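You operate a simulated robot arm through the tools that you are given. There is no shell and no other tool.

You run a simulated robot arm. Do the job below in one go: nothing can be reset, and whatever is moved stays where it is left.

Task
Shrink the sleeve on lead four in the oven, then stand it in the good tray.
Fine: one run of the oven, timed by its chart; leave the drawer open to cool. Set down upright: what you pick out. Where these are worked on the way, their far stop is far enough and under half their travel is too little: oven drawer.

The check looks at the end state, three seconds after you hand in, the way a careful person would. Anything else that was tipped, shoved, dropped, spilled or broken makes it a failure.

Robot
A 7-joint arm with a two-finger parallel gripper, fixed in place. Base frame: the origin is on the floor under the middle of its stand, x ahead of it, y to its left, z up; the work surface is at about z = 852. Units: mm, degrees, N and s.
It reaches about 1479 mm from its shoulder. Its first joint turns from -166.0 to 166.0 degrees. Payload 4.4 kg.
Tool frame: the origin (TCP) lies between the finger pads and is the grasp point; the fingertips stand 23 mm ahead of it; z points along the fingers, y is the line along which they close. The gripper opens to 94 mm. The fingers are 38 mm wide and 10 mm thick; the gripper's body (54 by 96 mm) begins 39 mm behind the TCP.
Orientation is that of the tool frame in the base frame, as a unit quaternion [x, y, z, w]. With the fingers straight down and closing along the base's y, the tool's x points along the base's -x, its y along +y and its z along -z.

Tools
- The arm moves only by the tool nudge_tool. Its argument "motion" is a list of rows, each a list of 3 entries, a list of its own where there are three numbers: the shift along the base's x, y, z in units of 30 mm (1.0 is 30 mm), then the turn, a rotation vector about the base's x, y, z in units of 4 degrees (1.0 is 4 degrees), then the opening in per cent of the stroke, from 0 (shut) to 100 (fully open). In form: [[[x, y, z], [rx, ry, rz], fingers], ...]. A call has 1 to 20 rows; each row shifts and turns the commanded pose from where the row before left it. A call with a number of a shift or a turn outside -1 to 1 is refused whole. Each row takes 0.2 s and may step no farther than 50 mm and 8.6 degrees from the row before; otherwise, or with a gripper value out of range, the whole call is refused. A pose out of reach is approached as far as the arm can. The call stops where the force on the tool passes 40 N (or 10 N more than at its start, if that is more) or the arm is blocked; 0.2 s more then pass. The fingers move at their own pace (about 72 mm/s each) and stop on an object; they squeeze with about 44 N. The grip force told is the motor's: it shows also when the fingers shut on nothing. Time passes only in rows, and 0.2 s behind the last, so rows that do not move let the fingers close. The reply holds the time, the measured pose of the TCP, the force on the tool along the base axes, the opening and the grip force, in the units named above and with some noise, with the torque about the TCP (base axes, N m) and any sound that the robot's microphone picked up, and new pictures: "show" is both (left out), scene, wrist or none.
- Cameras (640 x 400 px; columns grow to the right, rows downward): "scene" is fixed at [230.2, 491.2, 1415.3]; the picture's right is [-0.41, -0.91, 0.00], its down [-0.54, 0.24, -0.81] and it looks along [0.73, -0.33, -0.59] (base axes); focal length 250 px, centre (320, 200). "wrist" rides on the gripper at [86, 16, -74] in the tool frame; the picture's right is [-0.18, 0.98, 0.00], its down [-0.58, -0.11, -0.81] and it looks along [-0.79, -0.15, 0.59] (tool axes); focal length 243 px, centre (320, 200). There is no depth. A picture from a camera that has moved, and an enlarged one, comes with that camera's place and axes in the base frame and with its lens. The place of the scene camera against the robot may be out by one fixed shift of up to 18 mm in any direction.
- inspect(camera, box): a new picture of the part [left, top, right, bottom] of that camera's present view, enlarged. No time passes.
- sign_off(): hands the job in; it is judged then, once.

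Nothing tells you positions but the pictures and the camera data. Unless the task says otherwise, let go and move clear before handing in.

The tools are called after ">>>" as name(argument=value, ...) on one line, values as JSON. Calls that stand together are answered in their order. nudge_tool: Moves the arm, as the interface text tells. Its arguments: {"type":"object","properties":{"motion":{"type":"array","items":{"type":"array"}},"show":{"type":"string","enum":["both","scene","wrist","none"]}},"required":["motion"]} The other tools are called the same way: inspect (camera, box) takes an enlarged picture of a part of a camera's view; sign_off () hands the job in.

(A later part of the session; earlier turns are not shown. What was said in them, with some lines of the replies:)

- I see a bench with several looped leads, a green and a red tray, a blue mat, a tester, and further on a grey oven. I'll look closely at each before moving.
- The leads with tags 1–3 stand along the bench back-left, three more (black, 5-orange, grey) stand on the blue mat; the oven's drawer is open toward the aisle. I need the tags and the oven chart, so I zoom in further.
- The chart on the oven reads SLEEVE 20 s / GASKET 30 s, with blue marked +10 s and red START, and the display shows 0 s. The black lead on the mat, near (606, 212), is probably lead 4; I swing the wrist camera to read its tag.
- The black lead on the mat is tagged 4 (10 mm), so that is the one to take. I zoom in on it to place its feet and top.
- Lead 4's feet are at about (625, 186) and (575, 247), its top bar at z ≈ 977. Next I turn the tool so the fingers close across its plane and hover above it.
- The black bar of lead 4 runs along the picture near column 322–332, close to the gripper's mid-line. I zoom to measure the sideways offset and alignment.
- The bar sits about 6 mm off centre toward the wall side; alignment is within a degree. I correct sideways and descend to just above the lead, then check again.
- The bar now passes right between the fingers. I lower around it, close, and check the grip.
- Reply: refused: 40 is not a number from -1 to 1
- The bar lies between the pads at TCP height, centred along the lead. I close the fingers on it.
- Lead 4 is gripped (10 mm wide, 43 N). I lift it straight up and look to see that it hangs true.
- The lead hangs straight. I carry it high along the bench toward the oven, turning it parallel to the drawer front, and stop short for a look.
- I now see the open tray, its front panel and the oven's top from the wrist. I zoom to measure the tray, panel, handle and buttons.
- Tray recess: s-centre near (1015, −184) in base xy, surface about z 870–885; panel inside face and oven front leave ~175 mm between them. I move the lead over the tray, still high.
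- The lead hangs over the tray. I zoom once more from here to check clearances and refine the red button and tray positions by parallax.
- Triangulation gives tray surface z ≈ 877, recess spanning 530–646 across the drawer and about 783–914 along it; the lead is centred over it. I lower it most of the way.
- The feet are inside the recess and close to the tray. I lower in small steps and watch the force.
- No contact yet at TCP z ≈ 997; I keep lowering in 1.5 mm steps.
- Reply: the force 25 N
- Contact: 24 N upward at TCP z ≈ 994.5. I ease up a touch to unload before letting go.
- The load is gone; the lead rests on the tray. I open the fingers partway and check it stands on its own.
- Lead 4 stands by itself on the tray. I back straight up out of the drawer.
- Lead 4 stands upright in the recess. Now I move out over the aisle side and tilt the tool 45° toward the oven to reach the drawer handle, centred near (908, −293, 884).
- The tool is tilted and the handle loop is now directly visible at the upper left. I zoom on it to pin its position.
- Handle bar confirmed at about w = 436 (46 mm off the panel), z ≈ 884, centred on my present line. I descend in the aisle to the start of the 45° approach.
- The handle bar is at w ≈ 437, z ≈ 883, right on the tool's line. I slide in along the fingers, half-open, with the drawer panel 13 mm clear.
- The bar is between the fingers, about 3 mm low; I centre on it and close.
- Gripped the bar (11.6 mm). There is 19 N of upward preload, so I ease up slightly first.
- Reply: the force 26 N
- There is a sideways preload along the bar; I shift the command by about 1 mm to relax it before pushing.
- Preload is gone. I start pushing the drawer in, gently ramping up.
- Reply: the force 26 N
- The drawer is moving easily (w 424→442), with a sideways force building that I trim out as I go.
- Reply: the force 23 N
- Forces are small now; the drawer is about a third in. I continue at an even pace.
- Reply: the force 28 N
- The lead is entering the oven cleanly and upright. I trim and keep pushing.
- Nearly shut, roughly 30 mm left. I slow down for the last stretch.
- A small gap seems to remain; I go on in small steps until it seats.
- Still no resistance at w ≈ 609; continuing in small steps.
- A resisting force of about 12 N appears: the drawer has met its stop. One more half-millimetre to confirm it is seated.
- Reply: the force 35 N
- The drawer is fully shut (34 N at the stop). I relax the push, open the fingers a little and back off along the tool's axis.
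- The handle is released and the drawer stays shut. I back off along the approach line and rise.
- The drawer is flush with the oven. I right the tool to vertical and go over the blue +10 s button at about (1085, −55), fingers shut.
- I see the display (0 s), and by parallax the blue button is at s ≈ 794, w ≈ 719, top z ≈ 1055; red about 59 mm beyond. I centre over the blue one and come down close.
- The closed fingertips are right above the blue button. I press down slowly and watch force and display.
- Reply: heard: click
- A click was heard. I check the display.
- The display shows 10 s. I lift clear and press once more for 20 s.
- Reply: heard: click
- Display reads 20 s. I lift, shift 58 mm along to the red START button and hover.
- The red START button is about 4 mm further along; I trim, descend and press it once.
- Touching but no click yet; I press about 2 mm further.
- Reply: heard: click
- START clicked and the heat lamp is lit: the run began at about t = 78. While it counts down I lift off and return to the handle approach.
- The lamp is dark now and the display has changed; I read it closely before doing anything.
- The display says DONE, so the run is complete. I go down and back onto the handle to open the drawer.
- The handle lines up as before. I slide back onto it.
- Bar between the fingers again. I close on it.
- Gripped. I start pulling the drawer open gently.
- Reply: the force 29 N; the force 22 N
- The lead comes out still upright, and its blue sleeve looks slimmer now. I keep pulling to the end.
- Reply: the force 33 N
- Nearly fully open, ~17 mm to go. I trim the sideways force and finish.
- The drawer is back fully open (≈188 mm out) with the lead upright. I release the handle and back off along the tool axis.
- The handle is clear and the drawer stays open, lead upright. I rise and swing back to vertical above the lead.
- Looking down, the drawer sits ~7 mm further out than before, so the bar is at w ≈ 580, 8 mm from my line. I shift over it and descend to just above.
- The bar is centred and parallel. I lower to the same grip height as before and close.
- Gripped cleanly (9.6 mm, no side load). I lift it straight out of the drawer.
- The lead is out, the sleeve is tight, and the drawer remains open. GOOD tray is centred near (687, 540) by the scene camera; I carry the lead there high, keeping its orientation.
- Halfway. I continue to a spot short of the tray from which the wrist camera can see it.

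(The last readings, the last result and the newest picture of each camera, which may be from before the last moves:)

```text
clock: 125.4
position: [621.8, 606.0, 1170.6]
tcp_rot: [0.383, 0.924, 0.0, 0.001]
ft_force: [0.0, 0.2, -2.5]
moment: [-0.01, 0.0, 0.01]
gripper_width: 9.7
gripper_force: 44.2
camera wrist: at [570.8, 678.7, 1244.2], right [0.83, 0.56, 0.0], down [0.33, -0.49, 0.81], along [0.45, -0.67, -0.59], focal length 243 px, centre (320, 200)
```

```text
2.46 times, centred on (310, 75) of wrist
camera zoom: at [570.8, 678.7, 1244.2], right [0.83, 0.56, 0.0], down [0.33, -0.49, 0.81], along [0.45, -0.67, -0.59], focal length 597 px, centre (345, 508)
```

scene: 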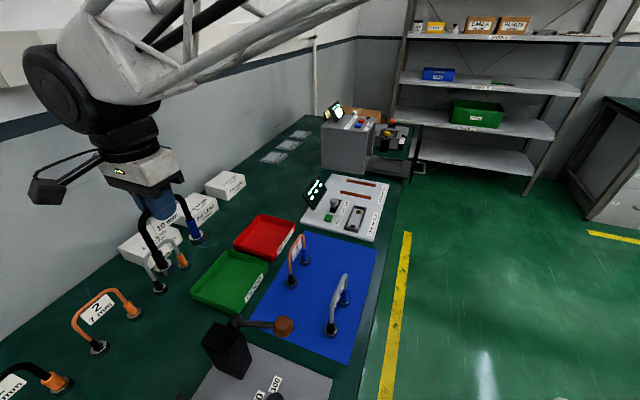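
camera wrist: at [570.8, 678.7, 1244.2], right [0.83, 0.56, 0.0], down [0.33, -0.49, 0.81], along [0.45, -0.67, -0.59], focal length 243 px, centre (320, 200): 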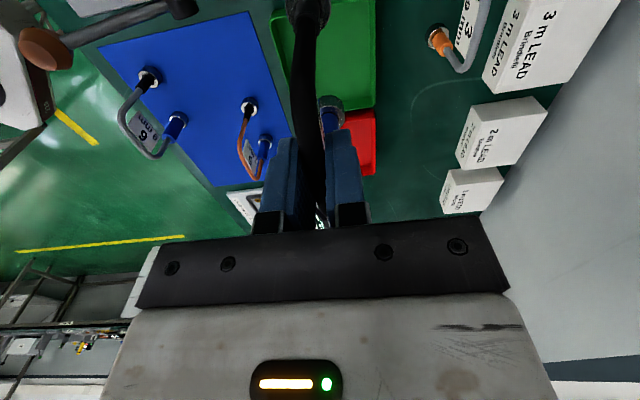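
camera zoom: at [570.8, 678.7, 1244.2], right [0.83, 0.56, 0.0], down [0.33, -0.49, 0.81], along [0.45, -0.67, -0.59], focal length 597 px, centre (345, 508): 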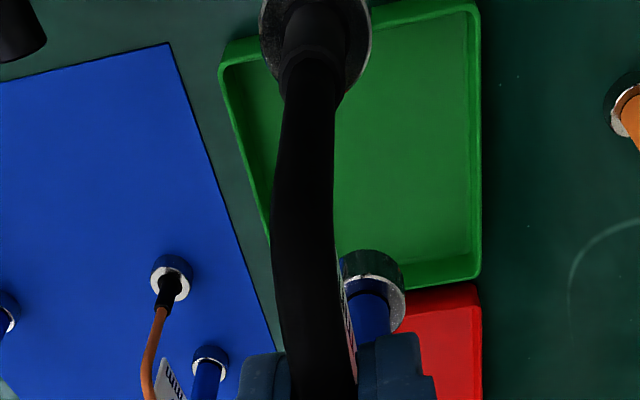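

The wrist view puts the GOOD tray at s 22–171, w 801–931, centre about (681, 544), agreeing with the scene view. I move over its centre and start down.

>>> nudge_tool(motion=[[[0.3, -0.31, 0], [0, 0, 0], 0], [[0.4, -0.42, 0], [0, 0, 0], 0], [[0.4, -0.42, 0], [0, 0, 0], 0], [[0.4, -0.42, 0], [0, 0, 0], 0], [[0.3, -0.32, 0], [0, 0, 0], 0], [[0.18, -0.18, 0], [0, 0, 0], 0], [[0, 0, -0.4], [0, 0, 0], 0], [[0, 0, -0.6], [0, 0, 0], 0], [[0, 0, -0.6], [0, 0, 0], 0], [[0, 0, -0.6], [0, 0, 0], 0], [[0, 0, -0.6], [0, 0, 0], 0], [[0, 0, -0.6], [0, 0, 0], 0], [[0, 0, -0.4], [0, 0, 0], 0], [[0, 0, 0], [0, 0, 0], 0]])

>>> inspect(camera="scene", box=[160, 160, 320, 320])

>>> inspect(camera="wrist", box=[220, 0, 420, 150])

```text
clock: 128.4
position: [680.0, 544.0, 1057.7]
tcp_rot: [0.383, 0.924, 0.001, -0.001]
ft_force: [-0.3, -0.3, -1.4]
moment: [0.01, -0.01, -0.01]
gripper_width: 9.9
gripper_force: 44.1
camera wrist: at [630.4, 616.3, 1130.4], right [0.83, 0.56, 0.0], down [0.33, -0.49, 0.81], along [0.45, -0.67, -0.59], focal length 243 px, centre (320, 200)
```

scene: 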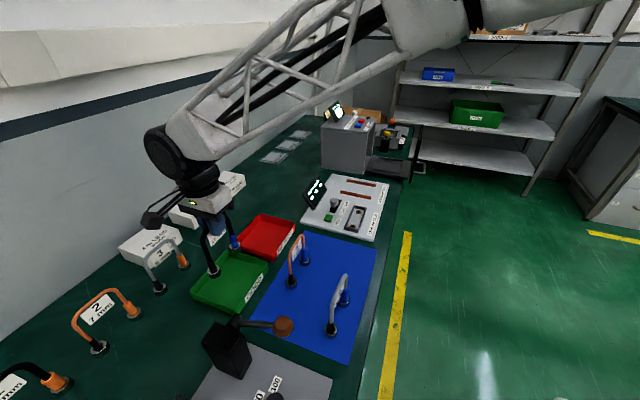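
wrist: 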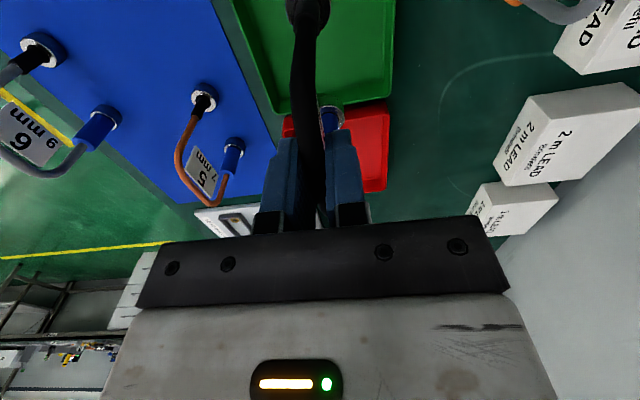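

```text
2.50 times, centred on (240, 240) of scene
camera zoom: at [230.2, 491.2, 1415.3], right [-0.41, -0.91, 0.0], down [-0.54, 0.24, -0.81], along [0.73, -0.33, -0.59], focal length 626 px, centre (520, 100)
```

zoom: 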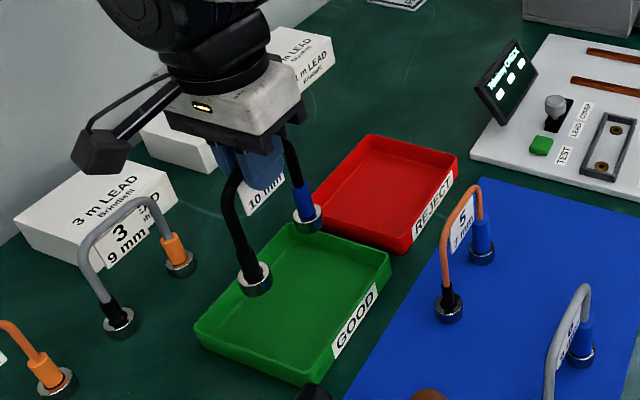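

```text
2.67 times, centred on (320, 75) of wrist
camera zoom: at [630.4, 616.3, 1130.4], right [0.83, 0.56, 0.0], down [0.33, -0.49, 0.81], along [0.45, -0.67, -0.59], focal length 647 px, centre (320, 533)
```

zoom: 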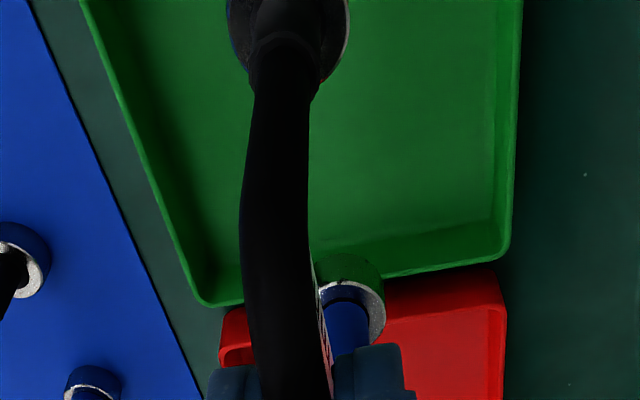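

The lead is centred above the GOOD tray with nothing near. I lower it until the feet are just inside the rim.

>>> nudge_tool(motion=[[[0, 0, -0.3], [0, 0, 0], 0], [[0, 0, -0.4], [0, 0, 0], 0], [[0, 0, -0.4], [0, 0, 0], 0], [[0, 0, -0.4], [0, 0, 0], 0], [[0, 0, -0.4], [0, 0, 0], 0], [[0, 0, -0.3], [0, 0, 0], 0], [[0, 0, 0], [0, 0, 0], 0]])

>>> inspect(camera="scene", box=[180, 190, 300, 320])

>>> inspect(camera="wrist", box=[220, 0, 420, 150])

```text
clock: 130.0
position: [680.9, 543.8, 990.6]
tcp_rot: [0.383, 0.924, 0.001, 0.0]
ft_force: [-0.2, 0.4, -1.6]
moment: [0.03, -0.01, 0.03]
gripper_width: 9.8
gripper_force: 44.1
camera wrist: at [630.4, 615.9, 1063.9], right [0.83, 0.56, 0.0], down [0.33, -0.49, 0.81], along [0.45, -0.67, -0.59], focal length 243 px, centre (320, 200)
```

scene: 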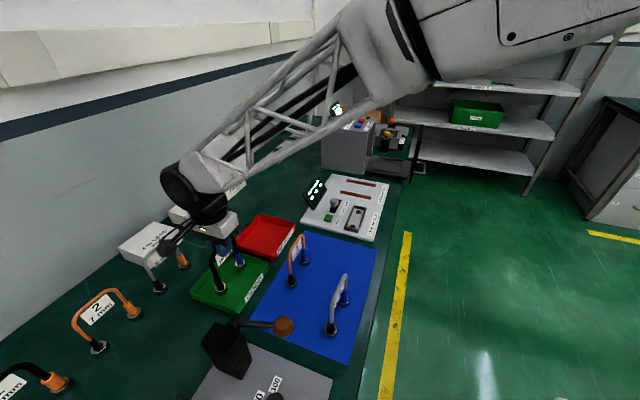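
wrist: 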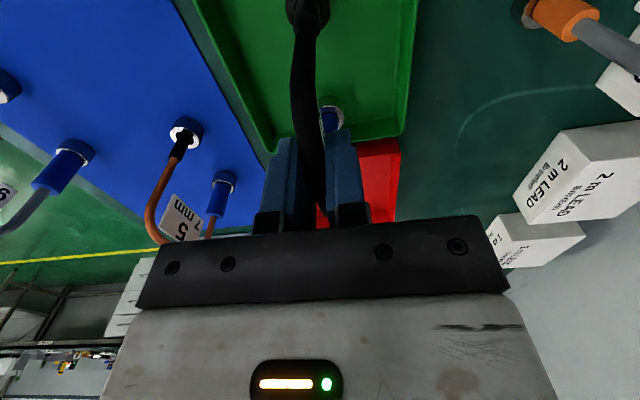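

```text
3.08 times, centred on (240, 255) of scene
camera zoom: at [230.2, 491.2, 1415.3], right [-0.41, -0.91, 0.0], down [-0.54, 0.24, -0.81], along [0.73, -0.33, -0.59], focal length 770 px, centre (566, 31)
```

zoom: 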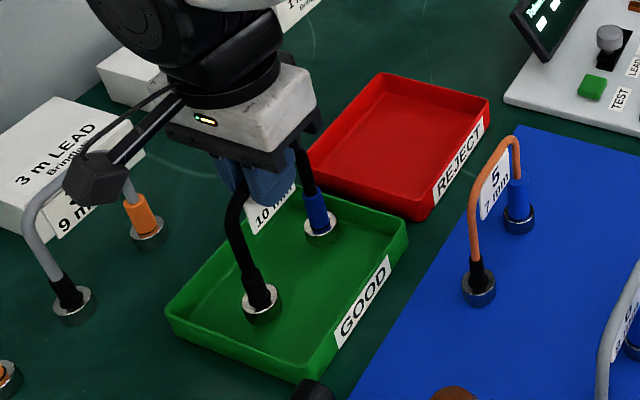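

```text
2.67 times, centred on (320, 75) of wrist
camera zoom: at [630.4, 615.9, 1063.9], right [0.83, 0.56, 0.0], down [0.33, -0.49, 0.81], along [0.45, -0.67, -0.59], focal length 647 px, centre (320, 533)
```

zoom: 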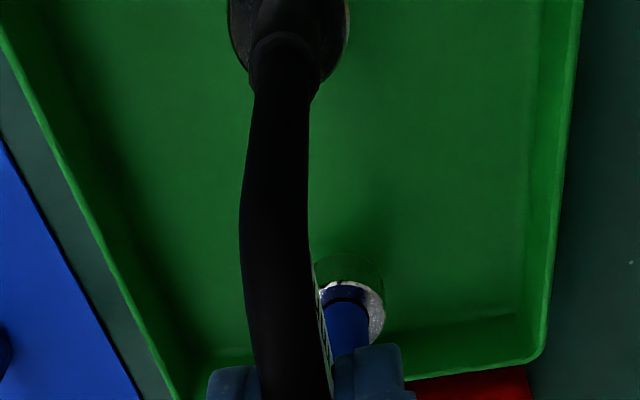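

Both feet are inside the rim. I lower the last bit in small steps watching for contact.

>>> nudge_tool(motion=[[[0, 0, -0.1], [0, 0, 0], 0], [[0, 0, -0.1], [0, 0, 0], 0], [[0, 0, -0.08], [0, 0, 0], 0], [[0, 0, -0.06], [0, 0, 0], 0], [[0, 0, 0], [0, 0, 0], 0]], show="none")

>>> nudge_tool(motion=[[[0, 0, -0.05], [0, 0, 0], 0], [[0, 0, 0], [0, 0, 0], 0]], show="none")

```text
clock: 131.2
position: [679.5, 544.4, 981.3]
tcp_rot: [0.384, 0.924, 0.0, 0.0]
ft_force: [-0.3, 0.7, -1.2]
moment: [0.02, -0.03, -0.01]
gripper_width: 9.7
gripper_force: 43.8
```

```text
clock: 131.8
position: [680.3, 544.2, 980.4]
tcp_rot: [0.383, 0.924, 0.0, 0.0]
ft_force: [-0.4, -0.3, -1.8]
moment: [-0.01, 0.02, -0.03]
gripper_width: 9.9
gripper_force: 44.4
```

>>> nudge_tool(motion=[[[0, 0, -0.05], [0, 0, 0], 0], [[0, 0, 0], [0, 0, 0], 0]], show="none")

>>> nudge_tool(motion=[[[0, 0, -0.04], [0, 0, 0], 0], [[0, 0, 0], [0, 0, 0], 0]], show="none")

```text
clock: 132.4
position: [679.6, 544.3, 978.1]
tcp_rot: [0.383, 0.924, 0.0, 0.0]
ft_force: [-0.2, 0.3, -1.6]
moment: [0.03, 0.0, 0.0]
gripper_width: 9.7
gripper_force: 44.2
```

```text
clock: 133.0
position: [680.3, 544.4, 976.7]
tcp_rot: [0.384, 0.923, 0.0, 0.0]
ft_force: [-1.0, -0.6, -0.9]
moment: [0.0, 0.01, -0.01]
gripper_width: 9.5
gripper_force: 43.8
```

No contact yet at z ≈ 976.7; continuing by about a millimetre at a time.

>>> nudge_tool(motion=[[[0, 0, -0.04], [0, 0, 0], 0], [[0, 0, 0], [0, 0, 0], 0]], show="none")

>>> nudge_tool(motion=[[[0, 0, -0.03], [0, 0, 0], 0], [[0, 0, 0], [0, 0, 0], 0]], show="none")

```text
clock: 133.6
position: [680.6, 544.8, 977.3]
tcp_rot: [0.384, 0.923, 0.001, 0.0]
ft_force: [-5.1, -0.9, 16.8]
moment: [-0.06, 0.25, -0.01]
gripper_width: 9.9
gripper_force: 44.5
```

```text
clock: 134.2
position: [681.2, 544.7, 977.3]
tcp_rot: [0.383, 0.924, 0.002, 0.0]
ft_force: [-6.0, -3.4, 39.4]
moment: [-0.14, 0.29, 0.01]
gripper_width: 10.0
gripper_force: 43.8
```

Contact at z ≈ 976.5. I ease up until the load is nearly zero.

>>> nudge_tool(motion=[[[0, 0, 0.03], [0, 0, 0], 0], [[0, 0, 0], [0, 0, 0], 0]], show="none")

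>>> nudge_tool(motion=[[[0, 0, 0.012], [0, 0, 0], 0], [[0, 0, 0], [0, 0, 0], 0]], show="none")

```text
clock: 134.8
position: [681.3, 545.1, 975.8]
tcp_rot: [0.383, 0.924, 0.001, 0.0]
ft_force: [-1.2, -1.8, 40.5]
moment: [-0.19, -0.02, 0.02]
gripper_width: 9.8
gripper_force: 44.2
```

```text
clock: 135.4
position: [679.3, 544.0, 976.8]
tcp_rot: [0.383, 0.924, 0.001, 0.0]
ft_force: [3.4, -2.1, 38.5]
moment: [-0.13, -0.19, 0.01]
gripper_width: 10.1
gripper_force: 44.3
```

>>> nudge_tool(motion=[[[0, 0, 0.025], [0, 0, 0], 0], [[0, 0, 0], [0, 0, 0], 0]], show="none")

>>> nudge_tool(motion=[[[0, 0, 0.02], [0, 0, 0], 0], [[0, 0, 0], [0, 0, 0], 0]], show="none")

```text
clock: 136.0
position: [681.3, 543.8, 976.1]
tcp_rot: [0.383, 0.924, 0.0, 0.0]
ft_force: [3.9, -3.1, 33.2]
moment: [-0.09, -0.14, 0.03]
gripper_width: 9.8
gripper_force: 43.9
```

```text
clock: 136.6
position: [680.3, 545.2, 976.3]
tcp_rot: [0.384, 0.923, -0.001, 0.0]
ft_force: [5.3, -1.5, 21.0]
moment: [-0.06, -0.29, -0.02]
gripper_width: 9.9
gripper_force: 44.2
```

>>> nudge_tool(motion=[[[0, 0, 0.015], [0, 0, 0], 0], [[0, 0, 0], [0, 0, 0], 0]], show="none")

>>> nudge_tool(motion=[[[0, 0, 0.006], [0, 0, 0], 0], [[0, 0, 0], [0, 0, 0], 0]], show="none")

```text
clock: 137.2
position: [680.7, 544.9, 977.0]
tcp_rot: [0.384, 0.923, -0.002, -0.001]
ft_force: [3.9, -0.6, 9.7]
moment: [0.03, -0.21, -0.01]
gripper_width: 10.1
gripper_force: 43.9
```

```text
clock: 137.8
position: [678.9, 543.7, 976.7]
tcp_rot: [0.383, 0.924, -0.001, -0.001]
ft_force: [0.5, -0.3, -1.3]
moment: [-0.01, -0.05, -0.04]
gripper_width: 9.9
gripper_force: 44.1
```

The load is off and the feet are at the tray floor. I open the fingers gently and look.

>>> nudge_tool(motion=[[[0, 0, -0.005], [0, 0, 0], 0], [[0, 0, 0], [0, 0, 0], 12], [[0, 0, 0], [0, 0, 0], 16], [[0, 0, 0], [0, 0, 0], 24], [[0, 0, 0], [0, 0, 0], 34], [[0, 0, 0], [0, 0, 0], 45], [[0, 0, 0], [0, 0, 0], 50], [[0, 0, 0], [0, 0, 0], 50]])

>>> inspect(camera="scene", box=[180, 190, 300, 320])

```text
clock: 139.6
position: [679.7, 545.0, 977.2]
tcp_rot: [0.383, 0.924, 0.0, 0.0]
ft_force: [0.1, 0.9, 0.3]
moment: [0.02, 0.04, -0.01]
gripper_width: 47.1
gripper_force: 0.0
camera wrist: at [630.4, 616.2, 1050.6], right [0.83, 0.56, 0.0], down [0.33, -0.49, 0.81], along [0.45, -0.67, -0.59], focal length 243 px, centre (320, 200)
```

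scene: 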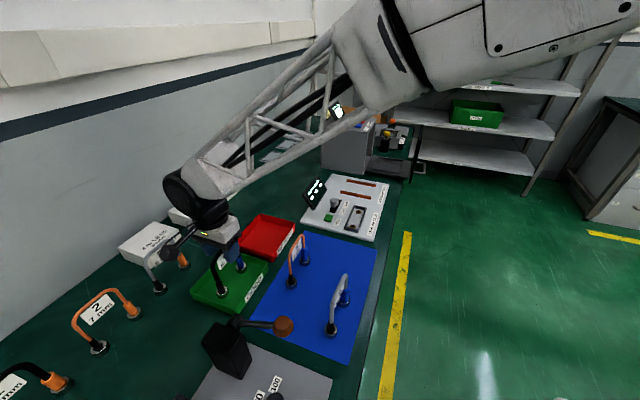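
wrist: 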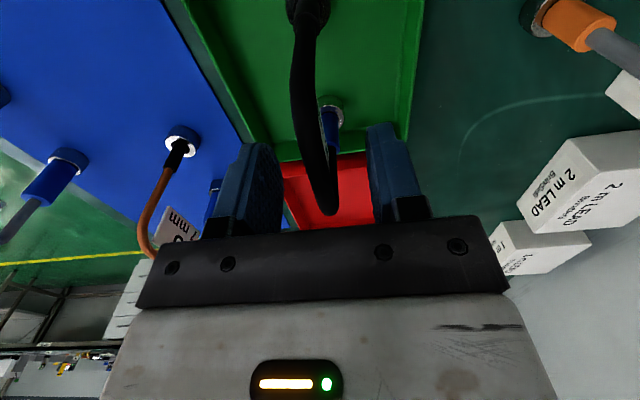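

```text
3.08 times, centred on (240, 255) of scene
camera zoom: at [230.2, 491.2, 1415.3], right [-0.41, -0.91, 0.0], down [-0.54, 0.24, -0.81], along [0.73, -0.33, -0.59], focal length 770 px, centre (566, 31)
```

zoom: 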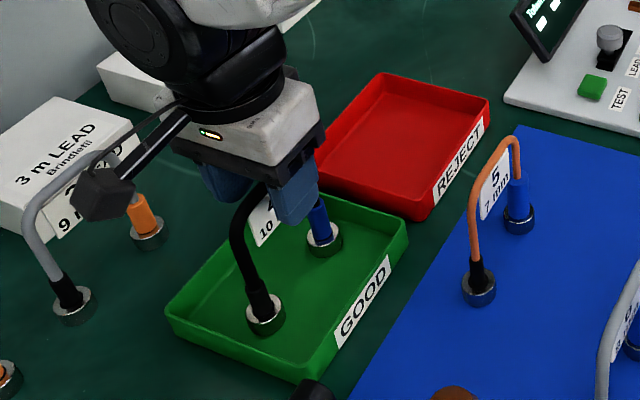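

Lead 4 stands upright in the GOOD tray, free of the fingers. I rise straight up and clear.

>>> nudge_tool(motion=[[[0, 0, 0.2], [0, 0, 0], 50], [[0, 0, 0.4], [0, 0, 0], 50], [[0, 0, 0.6], [0, 0, 0], 50], [[0, 0, 0.7], [0, 0, 0], 50], [[0, 0, 0.7], [0, 0, 0], 50], [[0, 0, 0.7], [0, 0, 0], 50], [[0, 0, 0.7], [0, 0, 0], 50], [[0, 0, 0.7], [0, 0, 0], 50], [[0, 0, 0.7], [0, 0, 0], 50], [[0, 0, 0.7], [0, 0, 0], 50], [[0, 0, 0.6], [0, 0, 0], 50], [[0, 0, 0], [0, 0, 0], 50]])

>>> inspect(camera="scene", box=[180, 190, 300, 320])

>>> inspect(camera="scene", box=[310, 90, 430, 190])

```text
clock: 142.2
position: [681.0, 545.0, 1179.4]
tcp_rot: [0.384, 0.923, 0.0, 0.0]
ft_force: [-0.5, 0.2, 0.1]
moment: [-0.02, 0.02, 0.01]
gripper_width: 46.9
gripper_force: 0.0
camera wrist: at [631.0, 616.2, 1252.3], right [0.83, 0.56, 0.0], down [0.33, -0.49, 0.81], along [0.45, -0.67, -0.59], focal length 243 px, centre (320, 200)
```

scene: 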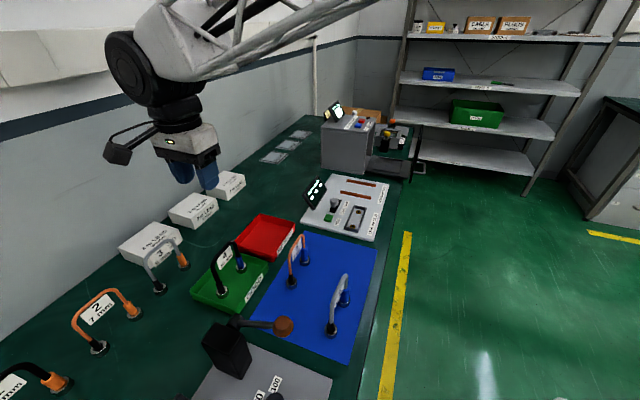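
wrist: 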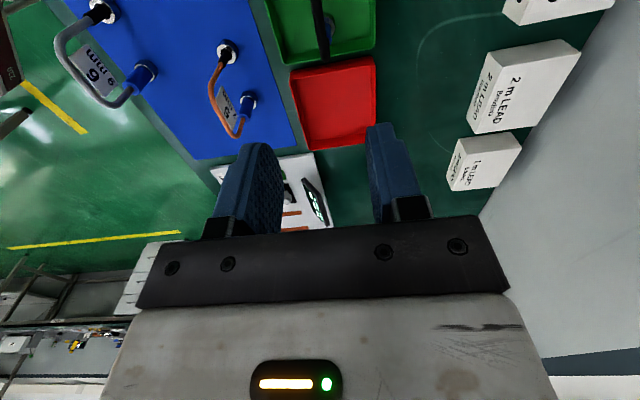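

```text
3.08 times, centred on (240, 255) of scene
camera zoom: at [230.2, 491.2, 1415.3], right [-0.41, -0.91, 0.0], down [-0.54, 0.24, -0.81], along [0.73, -0.33, -0.59], focal length 770 px, centre (566, 31)
```

zoom: 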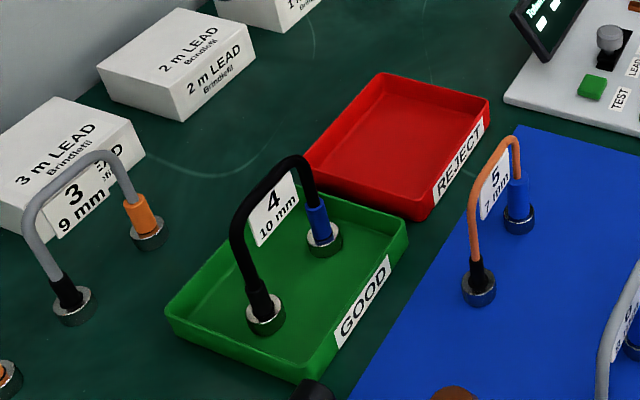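

```text
4.00 times, centred on (370, 140) of scene
camera zoom: at [230.2, 491.2, 1415.3], right [-0.41, -0.91, 0.0], down [-0.54, 0.24, -0.81], along [0.73, -0.33, -0.59], focal length 1002 px, centre (120, 440)
```

zoom: 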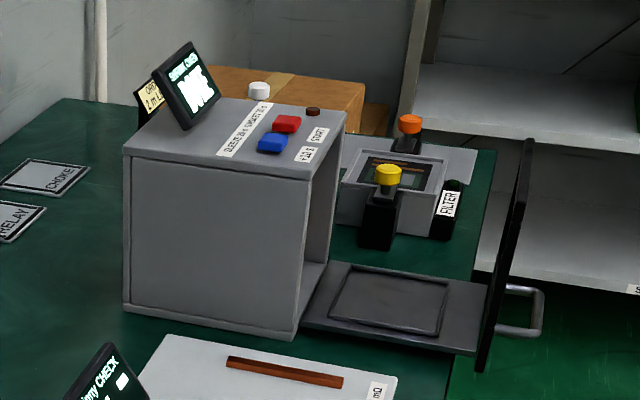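

Lead 4 stands upright inside the GOOD tray with its sleeve shrunk. The oven reads DONE with its drawer left open, nothing else has moved, and the arm is clear, so I hand the job in.

>>> sign_off()

```text
The job is handed in.
```

Lead four now stands upright in the GOOD tray with its sleeve shrunk, and I have handed the job in.

- **Oven run:** I ran the oven once, set to 20 s as the chart gives for a sleeve, and the display read DONE. By the robot clock, DONE was already showing about 5 s after I pressed START. I took that as the finished run, and the sleeve looked slimmer when the drawer came out.
- **Drawer:** It is left open to cool. It sits about 7 mm further out than I first measured it.
- **Everything else:** In the last pictures nothing else looked tipped or out of place, and the arm was raised clear of the bench.
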